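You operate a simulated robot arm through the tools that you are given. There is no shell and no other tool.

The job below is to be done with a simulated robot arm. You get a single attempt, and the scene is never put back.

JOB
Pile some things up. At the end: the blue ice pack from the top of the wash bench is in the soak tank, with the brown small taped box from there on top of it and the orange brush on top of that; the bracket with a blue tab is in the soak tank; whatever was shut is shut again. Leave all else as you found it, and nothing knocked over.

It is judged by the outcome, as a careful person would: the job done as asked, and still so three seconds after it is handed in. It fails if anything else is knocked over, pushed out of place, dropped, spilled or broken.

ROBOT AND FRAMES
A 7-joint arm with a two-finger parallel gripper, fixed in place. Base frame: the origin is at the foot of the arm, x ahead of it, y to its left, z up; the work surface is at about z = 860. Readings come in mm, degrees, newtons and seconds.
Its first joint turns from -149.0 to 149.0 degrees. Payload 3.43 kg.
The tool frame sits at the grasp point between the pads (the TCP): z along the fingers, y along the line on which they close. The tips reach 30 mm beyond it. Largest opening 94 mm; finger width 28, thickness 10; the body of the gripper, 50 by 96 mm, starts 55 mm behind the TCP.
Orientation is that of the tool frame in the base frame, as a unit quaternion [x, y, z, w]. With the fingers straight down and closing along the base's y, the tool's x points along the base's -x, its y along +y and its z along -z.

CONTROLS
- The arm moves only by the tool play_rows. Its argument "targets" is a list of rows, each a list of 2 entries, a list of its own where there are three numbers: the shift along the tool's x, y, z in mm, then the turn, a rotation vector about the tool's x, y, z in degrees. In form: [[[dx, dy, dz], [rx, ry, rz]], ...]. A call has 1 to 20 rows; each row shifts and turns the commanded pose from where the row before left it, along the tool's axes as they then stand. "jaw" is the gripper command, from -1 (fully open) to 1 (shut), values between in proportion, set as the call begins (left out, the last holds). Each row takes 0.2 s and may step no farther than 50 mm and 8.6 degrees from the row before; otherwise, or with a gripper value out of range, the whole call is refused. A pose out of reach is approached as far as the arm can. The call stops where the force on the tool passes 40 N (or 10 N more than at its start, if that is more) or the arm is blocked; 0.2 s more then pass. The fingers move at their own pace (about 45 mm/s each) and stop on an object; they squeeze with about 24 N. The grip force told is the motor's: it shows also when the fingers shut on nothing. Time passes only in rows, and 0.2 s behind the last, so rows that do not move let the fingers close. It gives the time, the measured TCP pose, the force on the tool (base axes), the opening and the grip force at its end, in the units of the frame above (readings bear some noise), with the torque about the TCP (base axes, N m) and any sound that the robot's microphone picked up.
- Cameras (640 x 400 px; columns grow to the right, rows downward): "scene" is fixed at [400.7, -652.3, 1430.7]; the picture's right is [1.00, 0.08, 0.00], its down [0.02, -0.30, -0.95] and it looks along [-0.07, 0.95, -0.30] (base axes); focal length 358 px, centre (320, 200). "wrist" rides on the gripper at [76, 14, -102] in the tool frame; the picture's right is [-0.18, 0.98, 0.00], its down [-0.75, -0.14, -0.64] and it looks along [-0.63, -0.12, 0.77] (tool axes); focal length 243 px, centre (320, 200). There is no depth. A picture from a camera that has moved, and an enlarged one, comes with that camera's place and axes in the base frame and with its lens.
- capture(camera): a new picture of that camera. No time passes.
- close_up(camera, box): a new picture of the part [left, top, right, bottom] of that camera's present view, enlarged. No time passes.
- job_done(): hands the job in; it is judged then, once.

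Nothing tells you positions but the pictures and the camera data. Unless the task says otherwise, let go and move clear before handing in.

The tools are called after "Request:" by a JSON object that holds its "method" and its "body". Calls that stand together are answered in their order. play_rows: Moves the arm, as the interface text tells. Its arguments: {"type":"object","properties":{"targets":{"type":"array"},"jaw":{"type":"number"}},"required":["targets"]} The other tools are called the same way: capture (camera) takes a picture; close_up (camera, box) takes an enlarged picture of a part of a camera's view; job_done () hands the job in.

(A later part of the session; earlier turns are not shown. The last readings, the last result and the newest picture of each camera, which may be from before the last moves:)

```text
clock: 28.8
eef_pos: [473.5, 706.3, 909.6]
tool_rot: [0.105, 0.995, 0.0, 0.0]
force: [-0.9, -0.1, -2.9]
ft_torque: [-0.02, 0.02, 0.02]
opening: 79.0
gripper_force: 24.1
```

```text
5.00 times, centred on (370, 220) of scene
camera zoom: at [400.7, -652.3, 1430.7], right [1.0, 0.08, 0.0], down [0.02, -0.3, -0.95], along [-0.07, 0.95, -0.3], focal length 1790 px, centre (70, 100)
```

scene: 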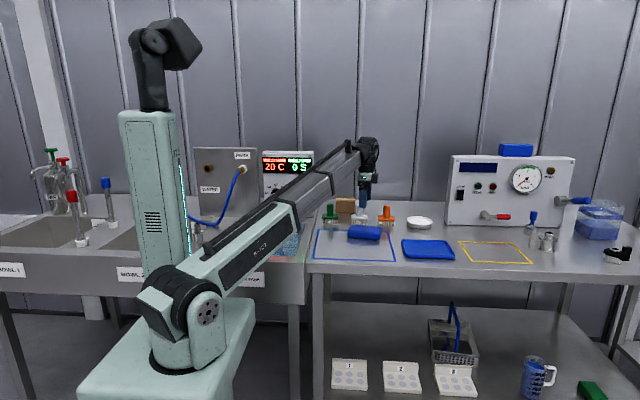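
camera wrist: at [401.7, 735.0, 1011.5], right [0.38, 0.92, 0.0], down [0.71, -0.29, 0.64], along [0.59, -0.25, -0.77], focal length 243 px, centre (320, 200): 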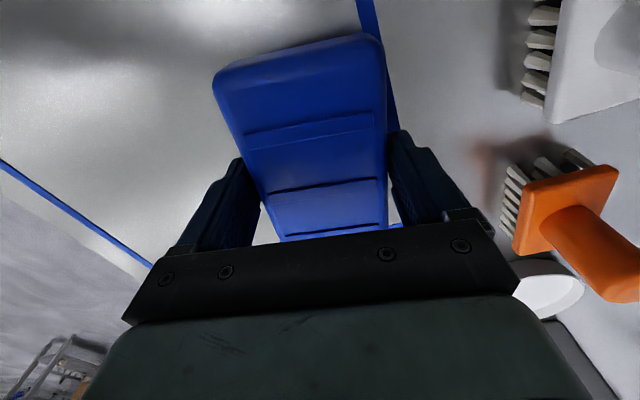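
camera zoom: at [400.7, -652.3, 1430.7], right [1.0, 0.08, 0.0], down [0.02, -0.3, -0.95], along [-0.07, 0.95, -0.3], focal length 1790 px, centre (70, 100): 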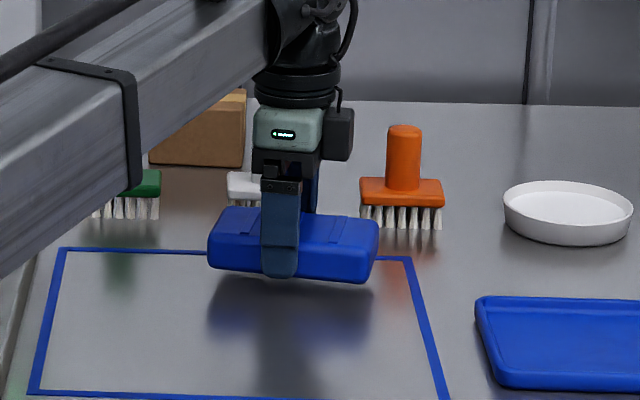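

The ice pack is held firmly (79 mm across, about 0.3 kg). I'll lift, square it up and carry it over the middle of the tank.

Request:
{"method": "play_rows", "body": {"targets": [[[0, 0, -40], [0, 0, 0]], [[0, 0, -40], [0, 0, 0]], [[0, 0, -25], [0, 0, 0]], [[0, 0, 0], [0, 0, -6]], [[0, 0, 0], [0, 0, -6]], [[39, -5.6, 0], [0, 0, 0]], [[39.5, -5.6, 0], [0, 0, 0]], [[39.5, -5.6, 0], [0, 0, 0]], [[39.5, -5.6, 0], [0, 0, 0]], [[39.5, -5.6, 0], [0, 0, 0]], [[39.5, -5.6, 0], [0, 0, 0]], [[39.5, -5.6, 0], [0, 0, 0]], [[39.5, -5.6, 0], [0, 0, 0]], [[39.5, -5.6, 0], [0, 0, 0]], [[39, -5.6, 0], [0, 0, 0]], [[0, 0, 0], [0, 0, 0]]]}}

Request:
{"method": "capture", "body": {"camera": "wrist"}}

Request:
{"method": "capture", "body": {"camera": "scene"}}

```text
clock: 32.2
eef_pos: [78.8, 649.0, 1013.2]
tool_rot: [0.0, 1.0, 0.0, 0.0]
force: [0.1, 0.2, -3.2]
ft_torque: [-0.01, 0.03, 0.0]
opening: 78.5
gripper_force: 23.8
```

```text
taken
camera wrist: at [3.6, 663.2, 1115.7], right [0.18, 0.98, 0.0], down [0.75, -0.14, 0.64], along [0.63, -0.12, -0.77], focal length 243 px, centre (320, 200)
```

wrist: 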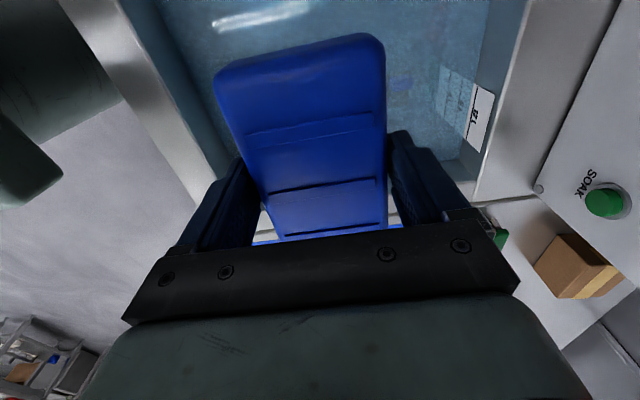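

```text
taken
```

scene: 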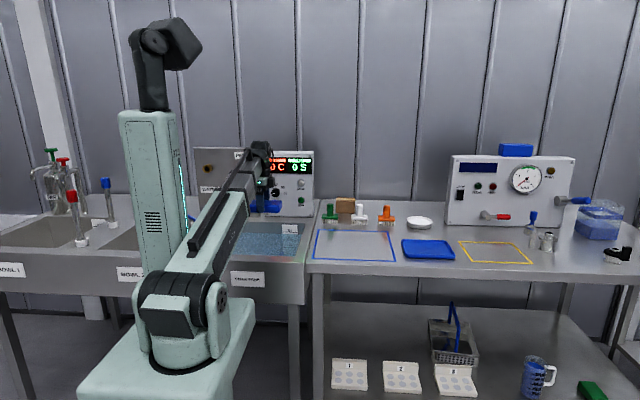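

The pack is over the tank with the bracket visible behind it. I'll lower it down into the water.

Request:
{"method": "play_rows", "body": {"targets": [[[0, 0, 40], [0, 0, 0]], [[0, 0, 40], [0, 0, 0]], [[0, 0, 40], [0, 0, 0]], [[0, 0, 40], [0, 0, 0]], [[0, 0, 40], [0, 0, 0]], [[0, 0, 30], [0, 0, 0]], [[0, 0, 20], [0, 0, 0]], [[0, 0, 0], [0, 0, 0]]]}}

Request:
{"method": "capture", "body": {"camera": "wrist"}}

Request:
{"method": "capture", "body": {"camera": "scene"}}

```text
clock: 34.0
eef_pos: [80.0, 649.1, 765.0]
tool_rot: [0.001, 1.0, 0.0, 0.0]
force: [0.2, -0.2, -3.1]
ft_torque: [0.01, 0.0, 0.0]
opening: 76.4
gripper_force: 24.2
```

```text
taken
camera wrist: at [3.4, 663.2, 867.4], right [0.18, 0.98, 0.0], down [0.75, -0.14, 0.64], along [0.63, -0.12, -0.77], focal length 243 px, centre (320, 200)
```

wrist: 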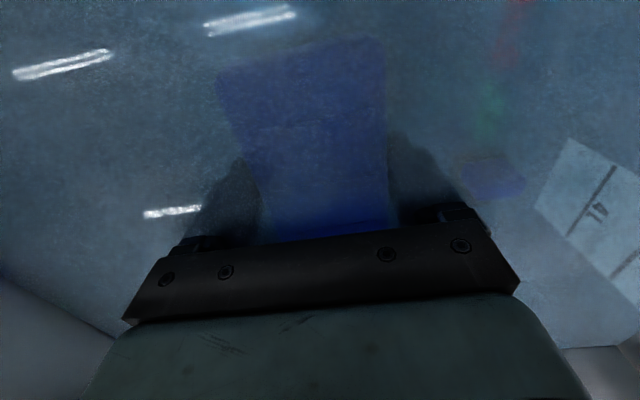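

```text
taken
```

scene: 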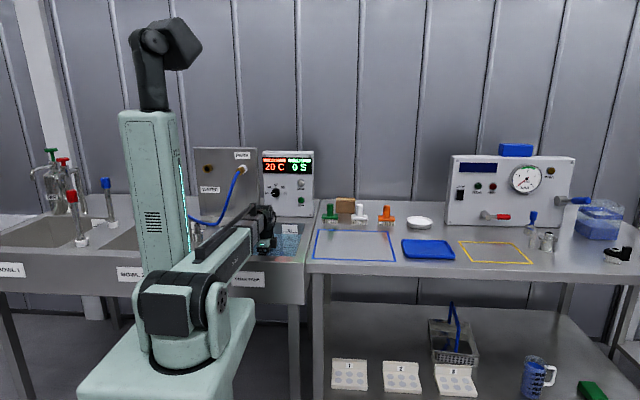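

The pack is still held at TCP z 765, and there's no buoyancy. I'll lower the last bit slowly until it touches the floor.

Request:
{"method": "play_rows", "body": {"targets": [[[0, 0, 10], [0, 0, 0]], [[0, 0, 8], [0, 0, 0]], [[0, 0, 4], [0, 0, 0]], [[0, 0, 2], [0, 0, 0]], [[0, 0, 0], [0, 0, 0]]]}}

```text
clock: 35.2
eef_pos: [79.4, 650.7, 739.6]
tool_rot: [0.0, 1.0, 0.001, 0.0]
force: [-0.1, -0.4, -3.1]
ft_torque: [0.02, 0.02, 0.02]
opening: 76.3
gripper_force: 24.3
```

Still carrying the full weight at 739.6, so I'll step down 1–2 mm at a time.

Request:
{"method": "play_rows", "body": {"targets": [[[0, 0, 2], [0, 0, 0]], [[0, 0, 1.5], [0, 0, 0]], [[0, 0, 0], [0, 0, 0]]]}}

```text
clock: 36.0
eef_pos: [79.6, 648.9, 735.7]
tool_rot: [0.0, 1.0, 0.0, 0.0]
force: [-0.4, -4.2, 10.5]
ft_torque: [0.38, -0.01, 0.01]
opening: 76.4
gripper_force: 23.8
```

The pack is resting on the floor (contact at TCP z 735.7, as computed). I'll open and go straight up.

Request:
{"method": "play_rows", "body": {"targets": [[[0, 0, 0], [0, 0, 0]], [[0, 0, 0], [0, 0, 0]], [[0, 0, 0], [0, 0, 0]], [[0, 0, -5], [0, 0, 0]], [[0, 0, -15], [0, 0, 0]], [[0, 0, -30], [0, 0, 0]], [[0, 0, -40], [0, 0, 0]], [[0, 0, -40], [0, 0, 0]], [[0, 0, -40], [0, 0, 0]], [[0, 0, -40], [0, 0, 0]], [[0, 0, 0], [0, 0, 0]]], "jaw": -1}}

Request:
{"method": "capture", "body": {"camera": "wrist"}}

Request:
{"method": "capture", "body": {"camera": "scene"}}

```text
clock: 38.4
eef_pos: [79.2, 647.9, 947.6]
tool_rot: [0.001, 1.0, 0.0, -0.001]
force: [0.2, -0.6, 0.1]
ft_torque: [0.01, -0.02, -0.06]
opening: 94.0
gripper_force: 0.0
```

```text
taken
camera wrist: at [3.3, 663.1, 1049.0], right [0.18, 0.98, 0.0], down [0.75, -0.14, 0.64], along [0.63, -0.12, -0.77], focal length 243 px, centre (320, 200)
```

wrist: 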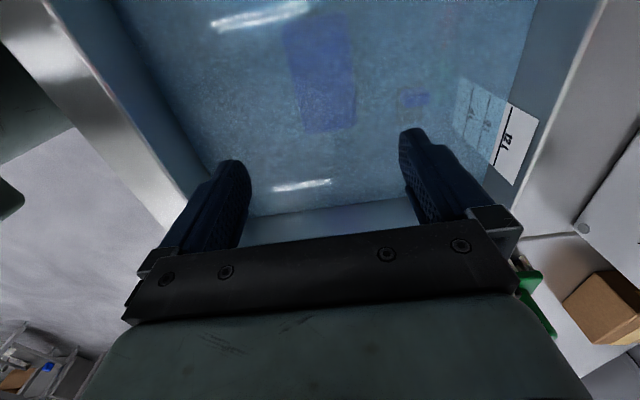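

```text
taken
```

scene: 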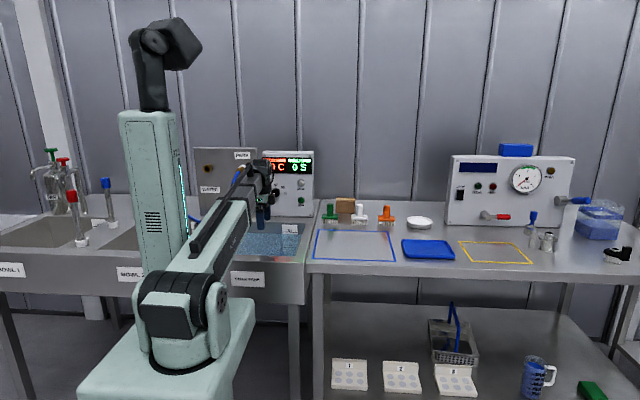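

The ice pack now lies on the tank floor. Next is the taped box near (388, 988); I'll move up and over in front of it, then test how far the arm reaches.

Request:
{"method": "play_rows", "body": {"targets": [[[0, 0, -40], [0, 0, 0]], [[0, 0, -30], [0, 0, 0]], [[-39, 19, 0], [0, 0, 0]], [[-39, 19, 0], [0, 0, 0]], [[-39, 19, 0], [0, 0, 0]], [[-39, 19, 0], [0, 0, 0]], [[-39, 19, 0], [0, 0, 0]], [[-39, 19, 0], [0, 0, 0]], [[-39, 19, 0], [0, 0, 0]], [[-36, 19, 0], [0, 0, 0]], [[0, 40, 0], [0, 0, 0]], [[0, 40, 0], [0, 0, 0]], [[0, 0, 0], [0, 0, 0]]]}}

Request:
{"method": "capture", "body": {"camera": "wrist"}}

Request:
{"method": "capture", "body": {"camera": "scene"}}

```text
clock: 41.2
eef_pos: [385.7, 883.5, 1016.8]
tool_rot: [0.0, 1.0, 0.0, -0.001]
force: [0.4, 0.2, -0.2]
ft_torque: [-0.01, 0.0, 0.0]
opening: 94.0
gripper_force: 0.0
```

```text
taken
camera wrist: at [309.2, 897.6, 1118.2], right [0.18, 0.98, 0.0], down [0.75, -0.14, 0.64], along [0.63, -0.12, -0.77], focal length 243 px, centre (320, 200)
```

wrist: 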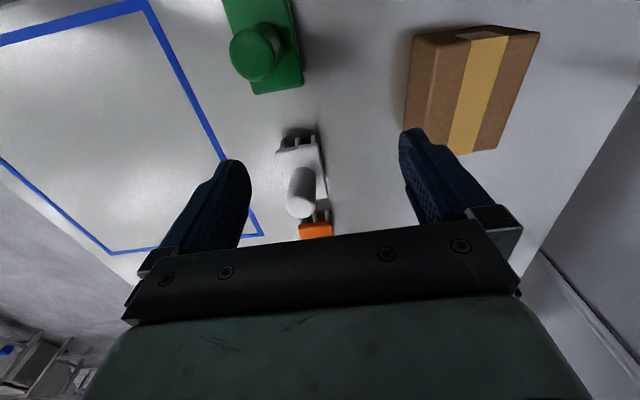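

```text
taken
```

scene: 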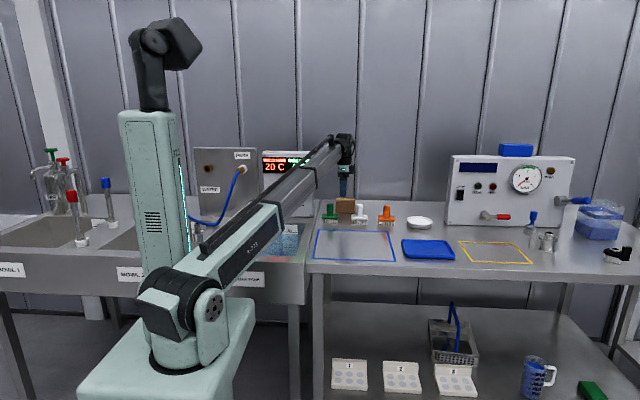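

Request:
{"method": "close_up", "body": {"camera": "wrist", "box": [380, 0, 580, 170]}}

Request:
{"method": "close_up", "body": {"camera": "wrist", "box": [220, 0, 380, 250]}}

```text
2.35 times, centred on (480, 85) of wrist
camera zoom: at [309.2, 897.6, 1118.2], right [0.18, 0.98, 0.0], down [0.75, -0.14, 0.64], along [0.63, -0.12, -0.77], focal length 571 px, centre (-56, 471)
```

zoom: 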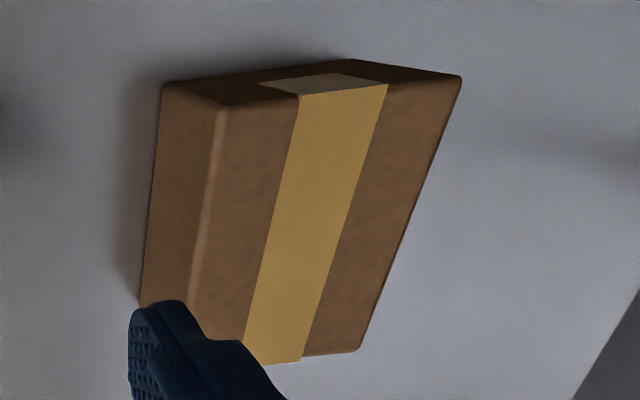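

```text
1.60 times, centred on (300, 125) of wrist
camera zoom: at [309.2, 897.6, 1118.2], right [0.18, 0.98, 0.0], down [0.75, -0.14, 0.64], along [0.63, -0.12, -0.77], focal length 388 px, centre (352, 320)
```

zoom: 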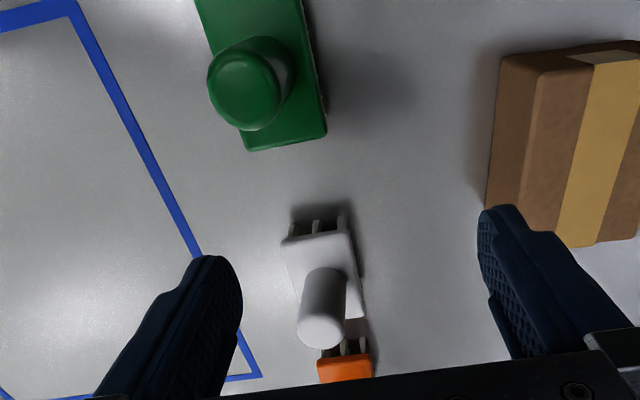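

The box measures about 91 × 64 × 60 mm, centred at (395, 1003) and turned about −4°. That's about 1078 mm from the base axis, so I'll probe how far the arm gets with the tool vertical, staying high above everything.

Request:
{"method": "play_rows", "body": {"targets": [[[0, 20, 0], [0, 0, 0]], [[0, 20, 0], [0, 0, 0]], [[0, 20, 0], [0, 0, 0]], [[0, 20, 0], [0, 0, 0]], [[0, 20, 0], [0, 0, 0]], [[0, 0, 0], [0, 0, 0]]]}}

```text
clock: 42.6
eef_pos: [387.2, 982.3, 1014.7]
tool_rot: [0.0, 1.0, 0.001, 0.0]
force: [0.2, 0.1, 0.4]
ft_torque: [0.02, -0.02, -0.02]
opening: 94.0
gripper_force: 0.1
```

That reached fine (r ≈ 1056 mm, vertical). I'll continue to directly above the box, turning 4° to match it.

Request:
{"method": "play_rows", "body": {"targets": [[[-8, 10, 0], [0, 0, 0]], [[0, 10, 0], [0, 0, 4]], [[0, 0, 0], [0, 0, 0]]]}}

Request:
{"method": "capture", "body": {"camera": "wrist"}}

Request:
{"method": "close_up", "body": {"camera": "scene", "box": [290, 130, 418, 230]}}

```text
clock: 43.4
eef_pos: [395.8, 1002.6, 1015.4]
tool_rot: [0.035, 0.999, 0.001, 0.0]
force: [0.0, 0.3, -0.5]
ft_torque: [-0.01, 0.01, -0.02]
opening: 94.3
gripper_force: 0.0
```

```text
taken
camera wrist: at [321.3, 1022.1, 1118.0], right [0.25, 0.97, 0.0], down [0.74, -0.19, 0.64], along [0.62, -0.16, -0.77], focal length 243 px, centre (320, 200)
```

wrist: 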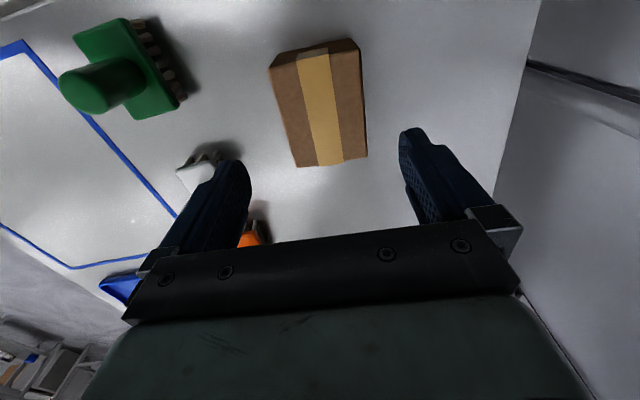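

```text
4.00 times, centred on (354, 180) of scene
camera zoom: at [400.7, -652.3, 1430.7], right [1.0, 0.08, 0.0], down [0.02, -0.3, -0.95], along [-0.07, 0.95, -0.3], focal length 1432 px, centre (184, 280)
```

zoom: 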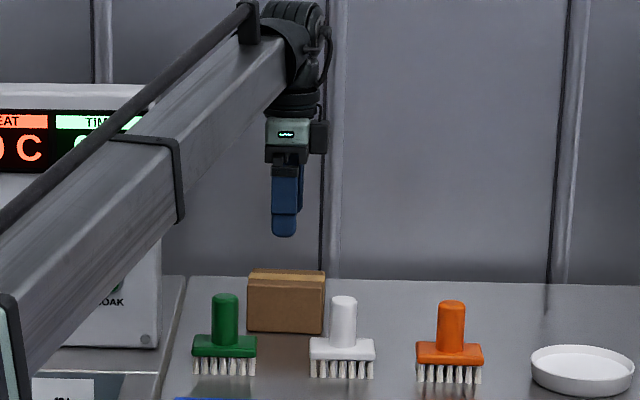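

Request:
{"method": "close_up", "body": {"camera": "wrist", "box": [240, 20, 400, 180]}}

```text
2.50 times, centred on (320, 100) of wrist
camera zoom: at [321.3, 1022.1, 1118.0], right [0.25, 0.97, 0.0], down [0.74, -0.19, 0.64], along [0.62, -0.16, -0.77], focal length 606 px, centre (320, 450)
```

zoom: 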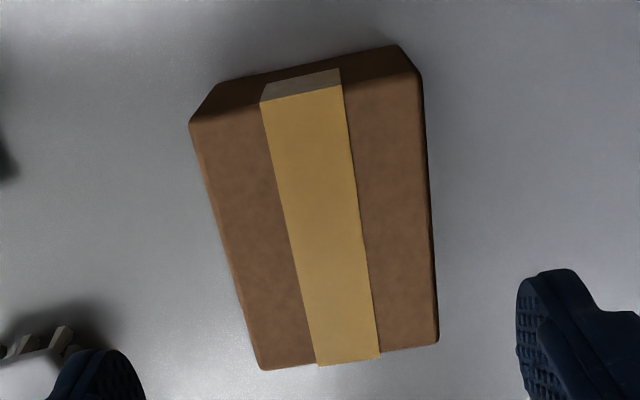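

The gripper is centred above the box (centre ≈ (396, 1005), yaw −4°). I'll lower in steps and watch whether the arm can still hold this reach.

Request:
{"method": "play_rows", "body": {"targets": [[[0, 2, 20], [0, 0, 0]], [[0, 0, 20], [0, 0, 0]], [[0, 0, 15], [0, 0, 0]], [[0, 0, 0], [0, 0, 0]]]}}

```text
clock: 44.4
eef_pos: [395.0, 1004.5, 960.4]
tool_rot: [0.035, 0.999, 0.001, 0.001]
force: [0.1, -0.2, 0.9]
ft_torque: [-0.03, -0.04, 0.01]
opening: 94.0
gripper_force: 0.1
```

No reach problem at z 960. Now I'll straddle the box, going down to about z 898.

Request:
{"method": "play_rows", "body": {"targets": [[[0, 0, 15], [0, 0, 0]], [[0, 0, 15], [0, 0, 0]], [[0, 0, 15], [0, 0, 0]], [[0, 0, 10], [0, 0, 0]], [[0, 0, 6], [0, 0, 0]], [[0, 0, 0], [0, 0, 0]]]}}

Request:
{"method": "capture", "body": {"camera": "wrist"}}

Request:
{"method": "close_up", "body": {"camera": "scene", "box": [290, 130, 418, 230]}}

```text
clock: 45.8
eef_pos: [396.8, 1003.6, 899.9]
tool_rot: [0.035, 0.999, 0.001, 0.0]
force: [0.8, -1.2, 0.0]
ft_torque: [0.0, -0.01, -0.02]
opening: 94.4
gripper_force: 0.1
```

```text
taken
camera wrist: at [321.8, 1023.6, 1002.4], right [0.25, 0.97, 0.0], down [0.74, -0.19, 0.64], along [0.62, -0.16, -0.77], focal length 243 px, centre (320, 200)
```

wrist: 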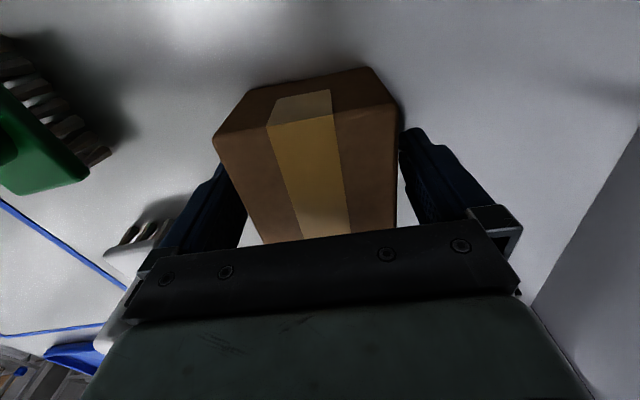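

```text
4.00 times, centred on (354, 180) of scene
camera zoom: at [400.7, -652.3, 1430.7], right [1.0, 0.08, 0.0], down [0.02, -0.3, -0.95], along [-0.07, 0.95, -0.3], focal length 1432 px, centre (184, 280)
```

zoom: 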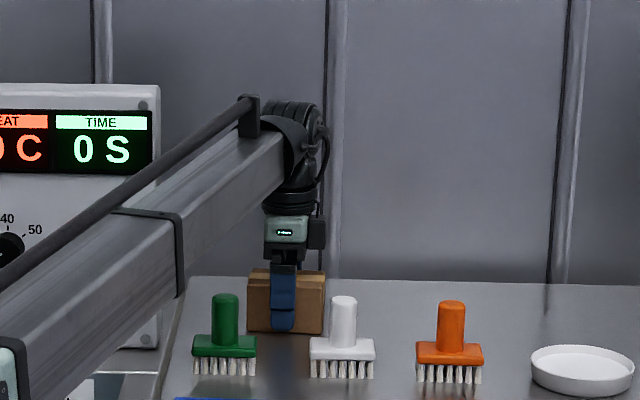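

The reach holds and the box sits between the fingers. I'll close on it.

Request:
{"method": "play_rows", "body": {"targets": [[[0, 0, 0], [0, 0, 0]], [[0, 0, 0], [0, 0, 0]], [[0, 0, 0], [0, 0, 0]], [[0, 0, 0], [0, 0, 0]], [[0, 0, 0], [0, 0, 0]]], "jaw": 1}}

Request:
{"method": "play_rows", "body": {"targets": [[[0, 0, -5], [0, 0, 0]], [[0, 0, -10], [0, 0, 0]], [[0, 0, 0], [0, 0, 0]]]}}

Request:
{"method": "capture", "body": {"camera": "wrist"}}

Request:
{"method": "close_up", "body": {"camera": "scene", "box": [290, 130, 418, 230]}}

```text
clock: 47.0
eef_pos: [396.9, 1003.8, 900.0]
tool_rot: [0.035, 0.999, -0.001, 0.0]
force: [-0.5, 0.5, 0.4]
ft_torque: [0.06, -0.01, -0.02]
opening: 74.0
gripper_force: 24.3
```

```text
clock: 47.8
eef_pos: [396.3, 1003.5, 915.6]
tool_rot: [0.035, 0.999, 0.001, 0.0]
force: [0.0, -0.7, -1.3]
ft_torque: [-0.03, -0.01, 0.0]
opening: 74.4
gripper_force: 23.8
```

```text
taken
camera wrist: at [321.0, 1023.4, 1017.7], right [0.25, 0.97, 0.0], down [0.74, -0.19, 0.64], along [0.62, -0.16, -0.77], focal length 243 px, centre (320, 200)
```

wrist: 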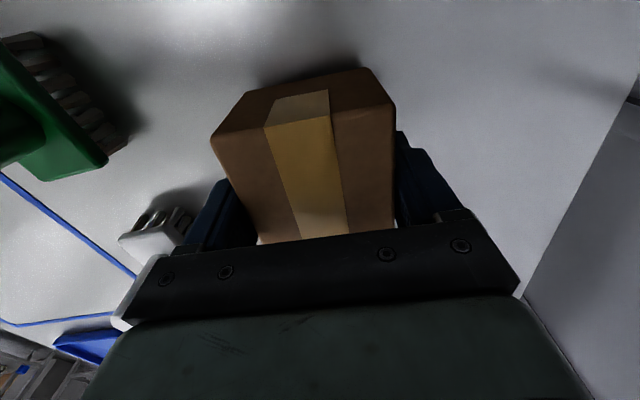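

```text
4.00 times, centred on (354, 180) of scene
camera zoom: at [400.7, -652.3, 1430.7], right [1.0, 0.08, 0.0], down [0.02, -0.3, -0.95], along [-0.07, 0.95, -0.3], focal length 1432 px, centre (184, 280)
```

zoom: 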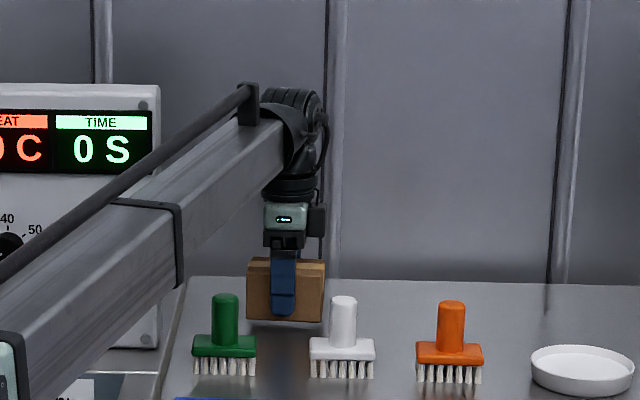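

The box is lifted cleanly (74 mm across). I'll raise it clear of the brushes, bring it back toward me, and then over the pile position in the tank.

Request:
{"method": "play_rows", "body": {"targets": [[[0, 0, -40], [0, 0, 0]], [[0, 0, -40], [0, 0, 0]], [[0, 0, -35], [0, 0, 0]], [[0, 0, 0], [0, 0, -4]], [[0, -43, 0], [0, 0, 0]], [[0, -43, 0], [0, 0, 0]], [[0, -43, 0], [0, 0, 0]], [[0, -44, 0], [0, 0, 0]], [[35, -20, 0], [0, 0, 0]], [[35, -20, 0], [0, 0, 0]], [[35, -20, 0], [0, 0, 0]], [[35, -20, 0], [0, 0, 0]], [[35, -20, 0], [0, 0, 0]], [[35, -20, 0], [0, 0, 0]], [[35, -20, 0], [0, 0, 0]], [[35, -20, 0], [0, 0, 0]], [[37, -21, 0], [0, 0, 0]], [[0, 0, 0], [0, 0, 0]]]}}

Request:
{"method": "capture", "body": {"camera": "wrist"}}

Request:
{"method": "capture", "body": {"camera": "scene"}}

```text
clock: 51.6
eef_pos: [78.9, 651.0, 1032.8]
tool_rot: [0.0, 1.0, 0.0, 0.0]
force: [0.2, 0.3, -1.7]
ft_torque: [0.02, 0.03, 0.0]
opening: 73.8
gripper_force: 24.1
```

```text
taken
camera wrist: at [4.2, 665.0, 1134.9], right [0.18, 0.98, 0.0], down [0.75, -0.14, 0.64], along [0.63, -0.12, -0.77], focal length 243 px, centre (320, 200)
```

wrist: 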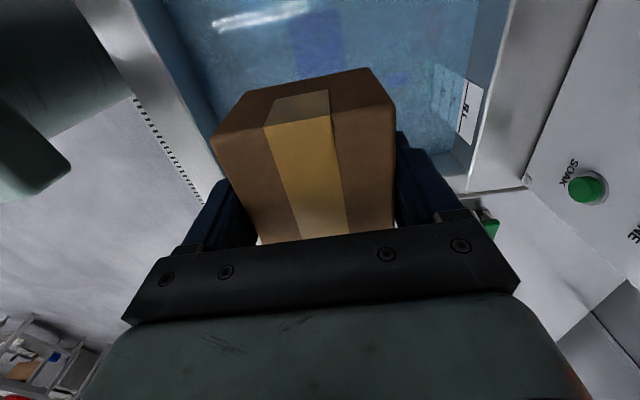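

```text
taken
```

scene: 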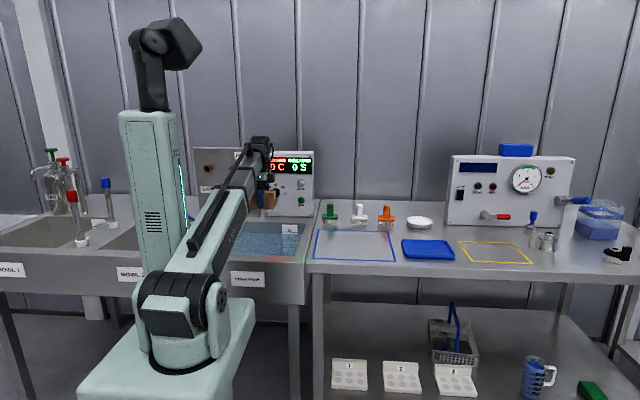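

The box is over the pack, aligned with the base axes. I'll lower it to about 15 mm above the pack, then go slowly.

Request:
{"method": "play_rows", "body": {"targets": [[[0, 0, 40], [0, 0, 0]], [[0, 0, 40], [0, 0, 0]], [[0, 0, 40], [0, 0, 0]], [[0, 0, 40], [0, 0, 0]], [[0, 0, 40], [0, 0, 0]], [[0, 0, 30], [0, 0, 0]], [[0, 0, 16], [0, 0, 0]], [[0, 0, 0], [0, 0, 0]]]}}

Request:
{"method": "capture", "body": {"camera": "wrist"}}

```text
clock: 53.4
eef_pos: [79.8, 649.8, 784.4]
tool_rot: [0.0, 1.0, 0.0, 0.001]
force: [-0.3, 0.8, -2.5]
ft_torque: [0.0, 0.0, 0.01]
opening: 73.7
gripper_force: 24.3
```

```text
taken
camera wrist: at [4.2, 663.9, 886.9], right [0.18, 0.98, 0.0], down [0.75, -0.14, 0.64], along [0.63, -0.12, -0.77], focal length 243 px, centre (320, 200)
```

wrist: 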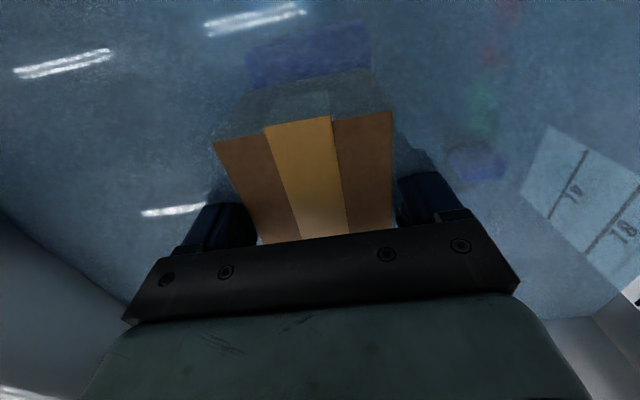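

The box is partly under water, with the pack directly beneath it. I'll lower slowly, watching the force.

Request:
{"method": "play_rows", "body": {"targets": [[[0, 0, 5], [0, 0, 0]], [[0, 0, 3], [0, 0, 0]], [[0, 0, 0], [0, 0, 0]]]}}

```text
clock: 54.2
eef_pos: [79.8, 650.5, 775.8]
tool_rot: [0.001, 1.0, 0.0, 0.001]
force: [-0.7, 0.3, -2.6]
ft_torque: [-0.01, 0.03, 0.0]
opening: 74.1
gripper_force: 23.7
```

No contact yet at 775.8, so I'll take a few smaller steps.

Request:
{"method": "play_rows", "body": {"targets": [[[0, 0, 2], [0, 0, 0]], [[0, 0, 1.5], [0, 0, 0]], [[0, 0, 0], [0, 0, 0]]]}}

```text
clock: 55.0
eef_pos: [79.2, 649.6, 772.5]
tool_rot: [0.0, 1.0, 0.0, 0.001]
force: [0.7, 0.6, -1.6]
ft_torque: [-0.01, 0.02, 0.0]
opening: 74.2
gripper_force: 24.4
```

Still hanging free at 772.5, so I'll keep stepping down.

Request:
{"method": "play_rows", "body": {"targets": [[[0, 0, 1.5], [0, 0, 0]], [[0, 0, 0], [0, 0, 0]]]}}

Request:
{"method": "play_rows", "body": {"targets": [[[0, 0, 1.5], [0, 0, 0]], [[0, 0, 0], [0, 0, 0]]]}}

```text
clock: 55.6
eef_pos: [79.5, 650.4, 772.0]
tool_rot: [0.0, 1.0, -0.001, 0.0]
force: [1.1, 0.9, 9.1]
ft_torque: [-0.08, 0.01, 0.01]
opening: 74.2
gripper_force: 24.0
```

```text
clock: 56.2
eef_pos: [80.3, 650.1, 770.5]
tool_rot: [0.0, 1.0, 0.001, 0.0]
force: [1.3, 3.5, 24.7]
ft_torque: [0.01, 0.0, -0.01]
opening: 74.3
gripper_force: 23.6
```

It's in contact (24.7 N, slightly more than wanted), so the box rests on the pack. I'll ease back 1.5 mm, then open and rise.

Request:
{"method": "play_rows", "body": {"targets": [[[0, 0, -1.5], [0, 0, 0]], [[0, 0, 0], [0, 0, 0]]]}}

Request:
{"method": "play_rows", "body": {"targets": [[[0, 0, 0], [0, 0, 0]], [[0, 0, 0], [0, 0, 0]], [[0, 0, 0], [0, 0, 0]], [[0, 0, -5], [0, 0, 0]], [[0, 0, -15], [0, 0, 0]], [[0, 0, -30], [0, 0, 0]], [[0, 0, -40], [0, 0, 0]], [[0, 0, -40], [0, 0, 0]], [[0, 0, -40], [0, 0, 0]], [[0, 0, 0], [0, 0, 0]]], "jaw": -1}}

Request:
{"method": "capture", "body": {"camera": "wrist"}}

Request:
{"method": "capture", "body": {"camera": "scene"}}

```text
clock: 56.8
eef_pos: [79.0, 649.8, 770.6]
tool_rot: [-0.001, 1.0, 0.0, 0.0]
force: [0.2, -0.3, -2.5]
ft_torque: [0.02, 0.01, -0.01]
opening: 73.9
gripper_force: 24.2
```

```text
clock: 59.0
eef_pos: [78.8, 650.4, 943.1]
tool_rot: [0.0, 1.0, 0.0, -0.001]
force: [-0.4, 0.1, -0.6]
ft_torque: [-0.02, 0.02, -0.01]
opening: 94.1
gripper_force: 0.1
```

```text
taken
camera wrist: at [3.6, 665.7, 1044.8], right [0.18, 0.98, 0.0], down [0.75, -0.14, 0.64], along [0.63, -0.12, -0.77], focal length 243 px, centre (320, 200)
```

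wrist: 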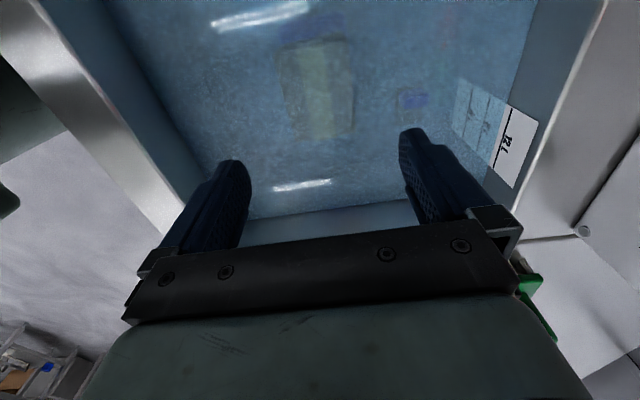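

```text
taken
```

scene: 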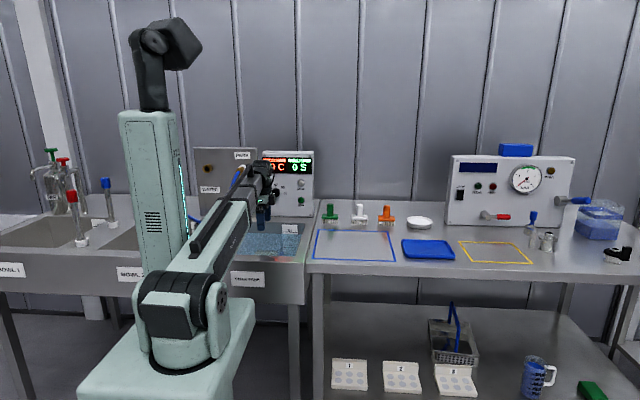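

Request:
{"method": "close_up", "body": {"camera": "wrist", "box": [230, 0, 470, 150]}}

```text
2.67 times, centred on (350, 75) of wrist
camera zoom: at [3.6, 665.7, 1044.8], right [0.18, 0.98, 0.0], down [0.75, -0.14, 0.64], along [0.63, -0.12, -0.77], focal length 647 px, centre (240, 533)
```

zoom: 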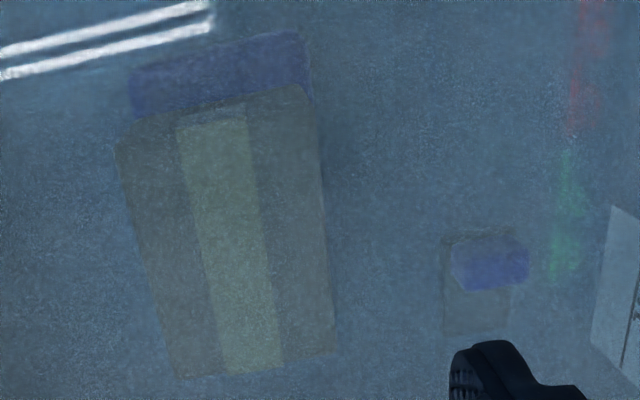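

The box sits level on the ice pack, centred at about (79, 650), and the bracket stands clear of it. Now I'll go over to the orange brush near (580, 845).

Request:
{"method": "play_rows", "body": {"targets": [[[0, 0, -45], [0, 0, 0]], [[0, 0, -45], [0, 0, 0]], [[-41.5, 16.2, 0], [0, 0, 0]], [[-41.5, 16.2, 0], [0, 0, 0]], [[-41.5, 16.2, 0], [0, 0, 0]], [[-41.5, 16.2, 0], [0, 0, 0]], [[-41.5, 16.2, 0], [0, 0, 0]], [[-41.5, 16.2, 0], [0, 0, 0]], [[-41.5, 16.2, 0], [0, 0, 0]], [[-41.5, 16.2, 0], [0, 0, 0]], [[-41.5, 16.2, 0], [0, 0, 0]], [[-41.5, 16.2, 0], [0, 0, 0]], [[-41.5, 16.2, 0], [0, 0, 0]], [[-41.5, 16.2, 0], [0, 0, 0]], [[0, 0, 0], [0, 0, 0]]]}}

Request:
{"method": "capture", "body": {"camera": "wrist"}}

Request:
{"method": "capture", "body": {"camera": "scene"}}

```text
clock: 62.2
eef_pos: [577.8, 846.3, 1033.0]
tool_rot: [0.0, 1.0, 0.0, 0.0]
force: [0.6, -0.3, 0.2]
ft_torque: [-0.01, -0.04, -0.03]
opening: 93.8
gripper_force: 0.1
```

```text
taken
camera wrist: at [501.0, 860.4, 1134.6], right [0.18, 0.98, 0.0], down [0.75, -0.14, 0.64], along [0.63, -0.12, -0.77], focal length 243 px, centre (320, 200)
```

wrist: 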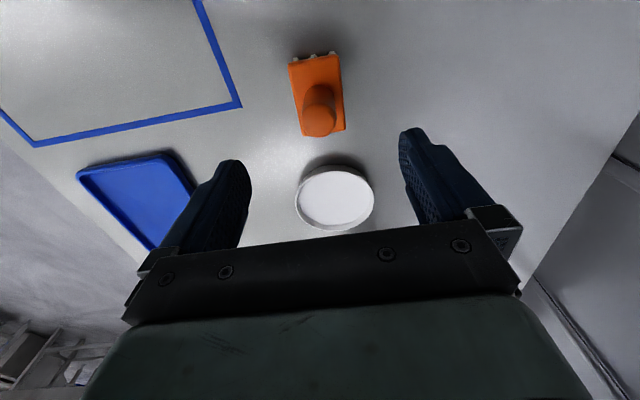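

```text
taken
```

scene: 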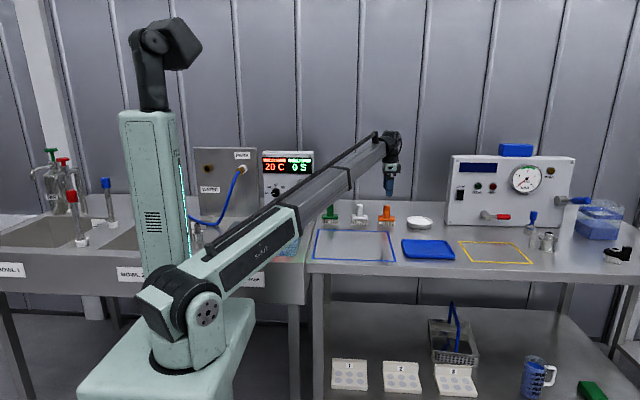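

Request:
{"method": "close_up", "body": {"camera": "wrist", "box": [250, 30, 410, 150]}}

```text
3.33 times, centred on (330, 90) of wrist
camera zoom: at [501.0, 860.4, 1134.6], right [0.18, 0.98, 0.0], down [0.75, -0.14, 0.64], along [0.63, -0.12, -0.77], focal length 809 px, centre (287, 567)
```

zoom: 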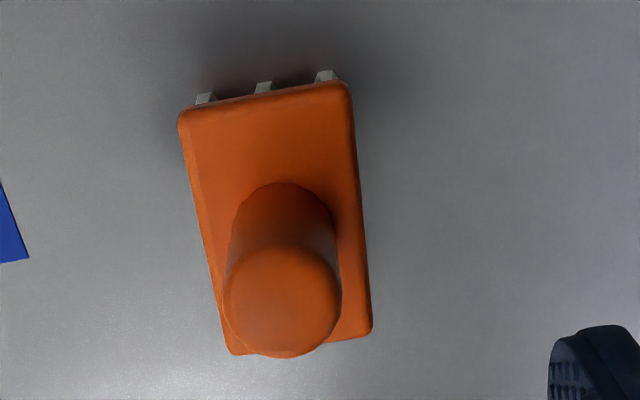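

The orange brush's handle is at about (574.5, 845), and its base is squared to the axes. I'll shift 3 mm and go down around the handle, stopping above its base.

Request:
{"method": "play_rows", "body": {"targets": [[[3, -1, 30], [0, 0, 0]], [[0, 0, 30], [0, 0, 0]], [[0, 0, 25], [0, 0, 0]], [[0, 0, 11], [0, 0, 0]], [[0, 0, 5], [0, 0, 0]], [[0, 0, 0], [0, 0, 0]]]}}

Request:
{"method": "capture", "body": {"camera": "wrist"}}

Request:
{"method": "close_up", "body": {"camera": "scene", "box": [350, 170, 430, 235]}}

```text
clock: 63.6
eef_pos: [573.1, 843.4, 931.4]
tool_rot: [0.001, 1.0, 0.0, 0.0]
force: [0.4, -0.4, 0.5]
ft_torque: [0.03, 0.0, 0.0]
opening: 93.8
gripper_force: 0.0
```

```text
taken
camera wrist: at [497.1, 857.3, 1033.8], right [0.18, 0.98, 0.0], down [0.75, -0.14, 0.64], along [0.63, -0.12, -0.77], focal length 243 px, centre (320, 200)
```

wrist: 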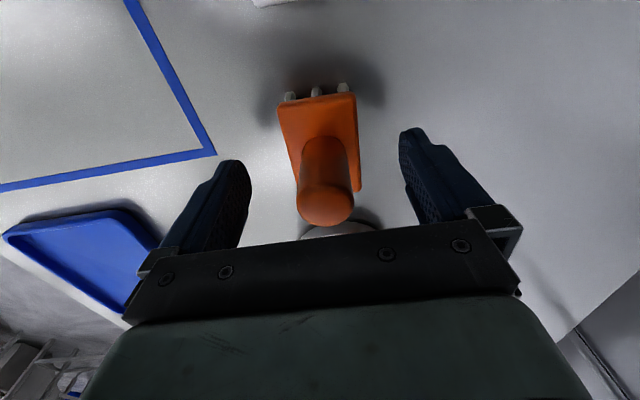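

```text
6.15 times, centred on (390, 202) of scene
camera zoom: at [400.7, -652.3, 1430.7], right [1.0, 0.08, 0.0], down [0.02, -0.3, -0.95], along [-0.07, 0.95, -0.3], focal length 2203 px, centre (-111, 185)
```

zoom: 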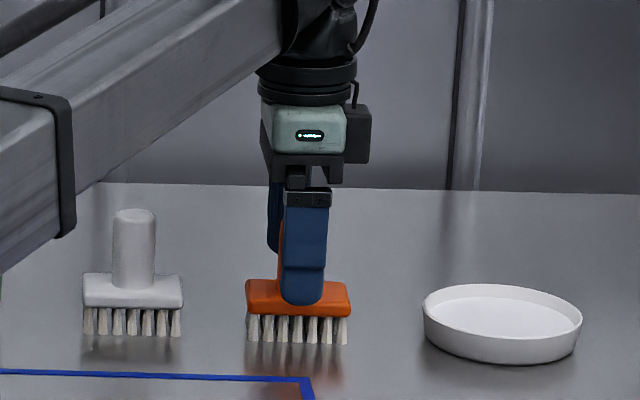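

Request:
{"method": "close_up", "body": {"camera": "wrist", "box": [240, 70, 420, 240]}}

```text
2.35 times, centred on (330, 155) of wrist
camera zoom: at [497.1, 857.3, 1033.8], right [0.18, 0.98, 0.0], down [0.75, -0.14, 0.64], along [0.63, -0.12, -0.77], focal length 571 px, centre (296, 306)
```

zoom: 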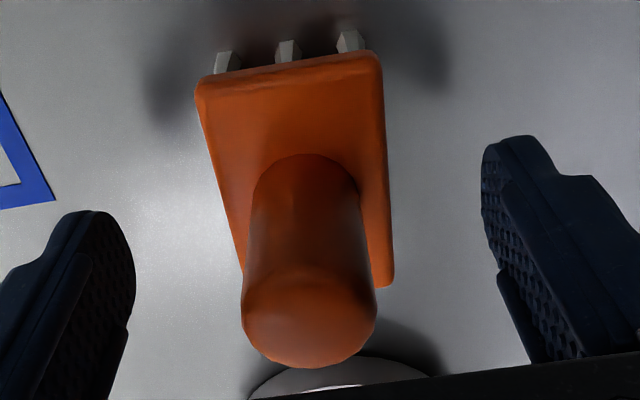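

The handle is 2 mm off centre in y. I'll correct that and close on it.

Request:
{"method": "play_rows", "body": {"targets": [[[1, 2.5, 1], [0, 0, 0]], [[0, 0, 0], [0, 0, 0]]]}}

Request:
{"method": "play_rows", "body": {"targets": [[[0, 0, 0], [0, 0, 0]], [[0, 0, 0], [0, 0, 0]], [[0, 0, 0], [0, 0, 0]], [[0, 0, 0], [0, 0, 0]], [[0, 0, 0], [0, 0, 0]], [[0, 0, 0], [0, 0, 0]]], "jaw": 1}}

Request:
{"method": "play_rows", "body": {"targets": [[[0, 0, -5], [0, 0, 0]], [[0, 0, -10], [0, 0, 0]], [[0, 0, 0], [0, 0, 0]]]}}

Request:
{"method": "capture", "body": {"camera": "wrist"}}

Request:
{"method": "close_up", "body": {"camera": "scene", "box": [350, 170, 430, 235]}}

```text
clock: 64.2
eef_pos: [571.8, 845.3, 930.2]
tool_rot: [-0.001, 1.0, -0.001, 0.0]
force: [-0.2, 0.0, -0.3]
ft_torque: [0.01, 0.02, 0.02]
opening: 94.1
gripper_force: 0.1
```

```text
clock: 65.6
eef_pos: [572.6, 845.6, 930.1]
tool_rot: [0.001, 1.0, 0.0, 0.0]
force: [-0.7, -0.6, 0.8]
ft_torque: [-0.04, 0.0, -0.02]
opening: 29.3
gripper_force: 24.0
```

```text
clock: 66.4
eef_pos: [573.1, 844.3, 945.2]
tool_rot: [0.0, 1.0, 0.0, 0.0]
force: [-0.2, 0.3, -0.9]
ft_torque: [0.01, 0.03, 0.02]
opening: 29.3
gripper_force: 23.9
```

```text
taken
camera wrist: at [496.5, 859.7, 1047.2], right [0.18, 0.98, 0.0], down [0.75, -0.14, 0.64], along [0.63, -0.12, -0.77], focal length 243 px, centre (320, 200)
```

wrist: 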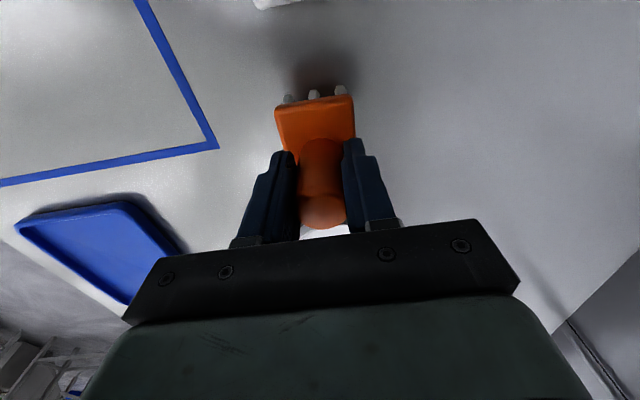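

```text
6.15 times, centred on (390, 202) of scene
camera zoom: at [400.7, -652.3, 1430.7], right [1.0, 0.08, 0.0], down [0.02, -0.3, -0.95], along [-0.07, 0.95, -0.3], focal length 2203 px, centre (-111, 185)
```

zoom: 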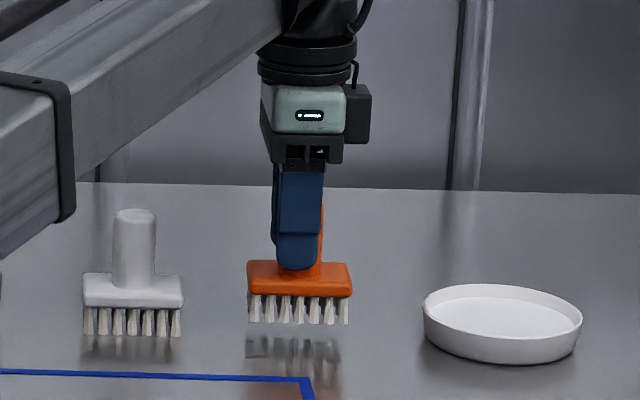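

The brush is lifted level (underside 70 mm below the TCP). I'll raise it and carry it over the box in the tank.

Request:
{"method": "play_rows", "body": {"targets": [[[0, 0, -40], [0, 0, 0]], [[0, 0, -40], [0, 0, 0]], [[0, 0, -35], [0, 0, 0]], [[41.3, -16.2, 0], [0, 0, 0]], [[41.3, -16.2, 0], [0, 0, 0]], [[41.3, -16.2, 0], [0, 0, 0]], [[41.3, -16.2, 0], [0, 0, 0]], [[41.3, -16.2, 0], [0, 0, 0]], [[41.3, -16.2, 0], [0, 0, 0]], [[41.3, -16.2, 0], [0, 0, 0]], [[41.3, -16.2, 0], [0, 0, 0]], [[41.3, -16.2, 0], [0, 0, 0]], [[41.3, -16.2, 0], [0, 0, 0]], [[41.3, -16.2, 0], [0, 0, 0]], [[41.3, -16.2, 0], [0, 0, 0]], [[0, 0, 0], [0, 0, 0]]]}}

Request:
{"method": "capture", "body": {"camera": "wrist"}}

Request:
{"method": "capture", "body": {"camera": "scene"}}

```text
clock: 69.8
eef_pos: [78.4, 653.7, 1062.9]
tool_rot: [-0.001, 1.0, 0.0, -0.001]
force: [0.0, 0.0, -0.9]
ft_torque: [0.02, -0.03, 0.0]
opening: 29.2
gripper_force: 23.4
```

```text
taken
camera wrist: at [1.8, 666.6, 1164.3], right [0.18, 0.98, 0.0], down [0.75, -0.14, 0.64], along [0.63, -0.12, -0.77], focal length 243 px, centre (320, 200)
```

wrist: 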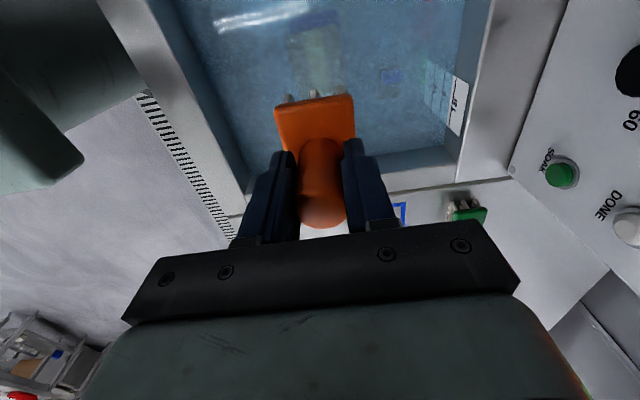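

```text
taken
```

scene: 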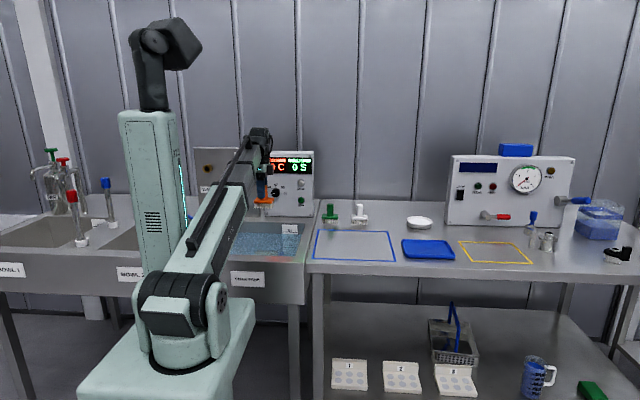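

The brush hangs over the box. I'll lower it to just above the box top (expected contact near TCP z 862).

Request:
{"method": "play_rows", "body": {"targets": [[[0, -2, 40], [0, 0, 0]], [[0, 0, 40], [0, 0, 0]], [[0, 0, 40], [0, 0, 0]], [[0, 0, 40], [0, 0, 0]], [[0, 0, 20], [0, 0, 0]], [[0, 0, 0], [0, 0, 0]]]}}

Request:
{"method": "capture", "body": {"camera": "wrist"}}

Request:
{"method": "close_up", "body": {"camera": "scene", "box": [200, 170, 328, 270]}}

```text
clock: 71.2
eef_pos: [78.8, 647.5, 879.3]
tool_rot: [0.0, 1.0, 0.0, 0.0]
force: [0.3, 0.1, -1.1]
ft_torque: [0.04, 0.02, 0.0]
opening: 29.3
gripper_force: 23.8
```

```text
taken
camera wrist: at [2.0, 662.3, 981.9], right [0.18, 0.98, 0.0], down [0.75, -0.14, 0.64], along [0.63, -0.12, -0.77], focal length 243 px, centre (320, 200)
```

wrist: 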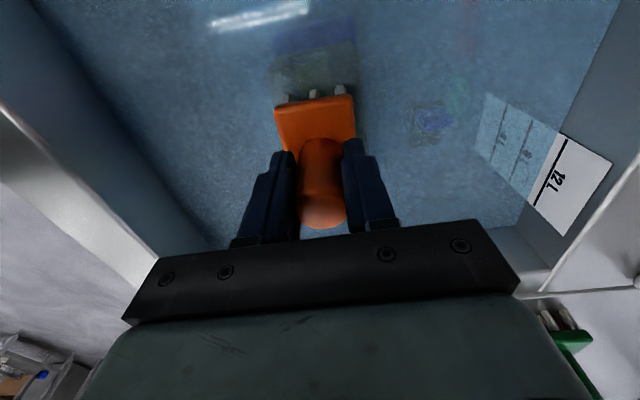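

```text
4.00 times, centred on (264, 220) of scene
camera zoom: at [400.7, -652.3, 1430.7], right [1.0, 0.08, 0.0], down [0.02, -0.3, -0.95], along [-0.07, 0.95, -0.3], focal length 1432 px, centre (544, 120)
```

zoom: 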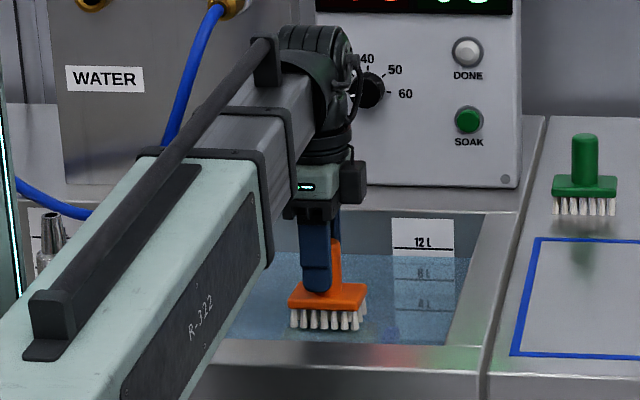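

It's lined up over the box. I'll do the last part in small steps.

Request:
{"method": "play_rows", "body": {"targets": [[[0, 1, 6], [0, 0, 0]], [[0, 0, 4], [0, 0, 0]], [[0, 0, 2], [0, 0, 0]], [[0, 0, 0], [0, 0, 0]]]}}

```text
clock: 72.2
eef_pos: [77.8, 649.6, 867.4]
tool_rot: [0.0, 1.0, -0.001, 0.0]
force: [-0.4, -0.4, -1.4]
ft_torque: [0.02, 0.0, -0.01]
opening: 29.3
gripper_force: 24.6
```

No contact yet at 867.4; I'll step down 1 mm at a time from here.

Request:
{"method": "play_rows", "body": {"targets": [[[0, 0, 1.5], [0, 0, 0]], [[0, 0, 1], [0, 0, 0]], [[0, 0, 0], [0, 0, 0]]]}}

Request:
{"method": "play_rows", "body": {"targets": [[[0, 0, 1], [0, 0, 0]], [[0, 0, 0], [0, 0, 0]]]}}

```text
clock: 73.0
eef_pos: [77.0, 650.0, 865.4]
tool_rot: [0.0, 1.0, 0.0, 0.0]
force: [0.7, -0.3, -0.9]
ft_torque: [-0.03, -0.02, 0.0]
opening: 29.3
gripper_force: 24.3
```

```text
clock: 73.6
eef_pos: [77.5, 649.1, 863.7]
tool_rot: [0.0, 1.0, 0.0, 0.0]
force: [0.3, 0.0, -0.9]
ft_torque: [0.01, 0.0, 0.0]
opening: 28.8
gripper_force: 23.7
```

Still hanging free at 863.7, so I'll continue 1 mm at a time.

Request:
{"method": "play_rows", "body": {"targets": [[[0, 0, 1], [0, 0, 0]], [[0, 0, 0], [0, 0, 0]]]}}

```text
clock: 74.2
eef_pos: [77.6, 650.9, 862.4]
tool_rot: [0.0, 1.0, -0.001, 0.0]
force: [0.1, 0.5, -2.4]
ft_torque: [-0.01, 0.02, 0.03]
opening: 29.0
gripper_force: 24.0
```

Still no contact at 862.4; stepping another millimetre.

Request:
{"method": "play_rows", "body": {"targets": [[[0, 0, 1], [0, 0, 0]], [[0, 0, 0], [0, 0, 0]]]}}

```text
clock: 74.8
eef_pos: [76.8, 650.9, 861.3]
tool_rot: [0.001, 1.0, 0.0, 0.0]
force: [1.0, 0.0, 5.6]
ft_torque: [-0.02, 0.05, 0.01]
opening: 29.3
gripper_force: 24.1
```

The brush has touched the box top (5.6 N). I'll open the jaws, wait, and rise straight up.

Request:
{"method": "play_rows", "body": {"targets": [[[0, 0, 0], [0, 0, 0]], [[0, 0, 0], [0, 0, 0]], [[0, 0, 0], [0, 0, 0]], [[0, 0, 0], [0, 0, 0]], [[0, 0, -5], [0, 0, 0]], [[0, 0, -15], [0, 0, 0]], [[0, 0, -30], [0, 0, 0]], [[0, 0, -40], [0, 0, 0]], [[0, 0, -40], [0, 0, 0]], [[0, 0, -30], [0, 0, 0]], [[0, 0, 0], [0, 0, 0]]], "jaw": -0.6}}

Request:
{"method": "capture", "body": {"camera": "wrist"}}

Request:
{"method": "close_up", "body": {"camera": "scene", "box": [200, 170, 328, 270]}}

```text
clock: 77.2
eef_pos: [77.8, 648.6, 1020.5]
tool_rot: [0.0, 1.0, 0.0, 0.001]
force: [0.1, 1.3, -0.8]
ft_torque: [-0.02, -0.03, 0.04]
opening: 75.2
gripper_force: 0.1
```

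```text
taken
camera wrist: at [1.3, 663.2, 1123.7], right [0.18, 0.98, 0.0], down [0.75, -0.14, 0.64], along [0.63, -0.12, -0.77], focal length 243 px, centre (320, 200)
```

wrist: 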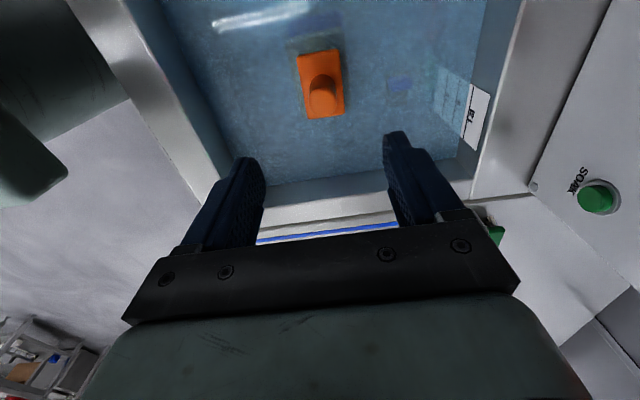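

```text
4.00 times, centred on (264, 220) of scene
camera zoom: at [400.7, -652.3, 1430.7], right [1.0, 0.08, 0.0], down [0.02, -0.3, -0.95], along [-0.07, 0.95, -0.3], focal length 1432 px, centre (544, 120)
```

zoom: 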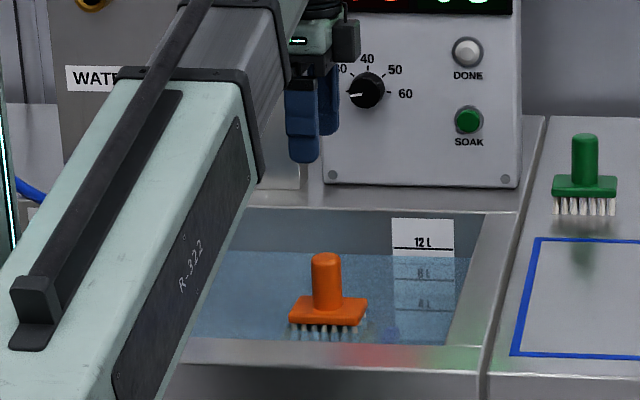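

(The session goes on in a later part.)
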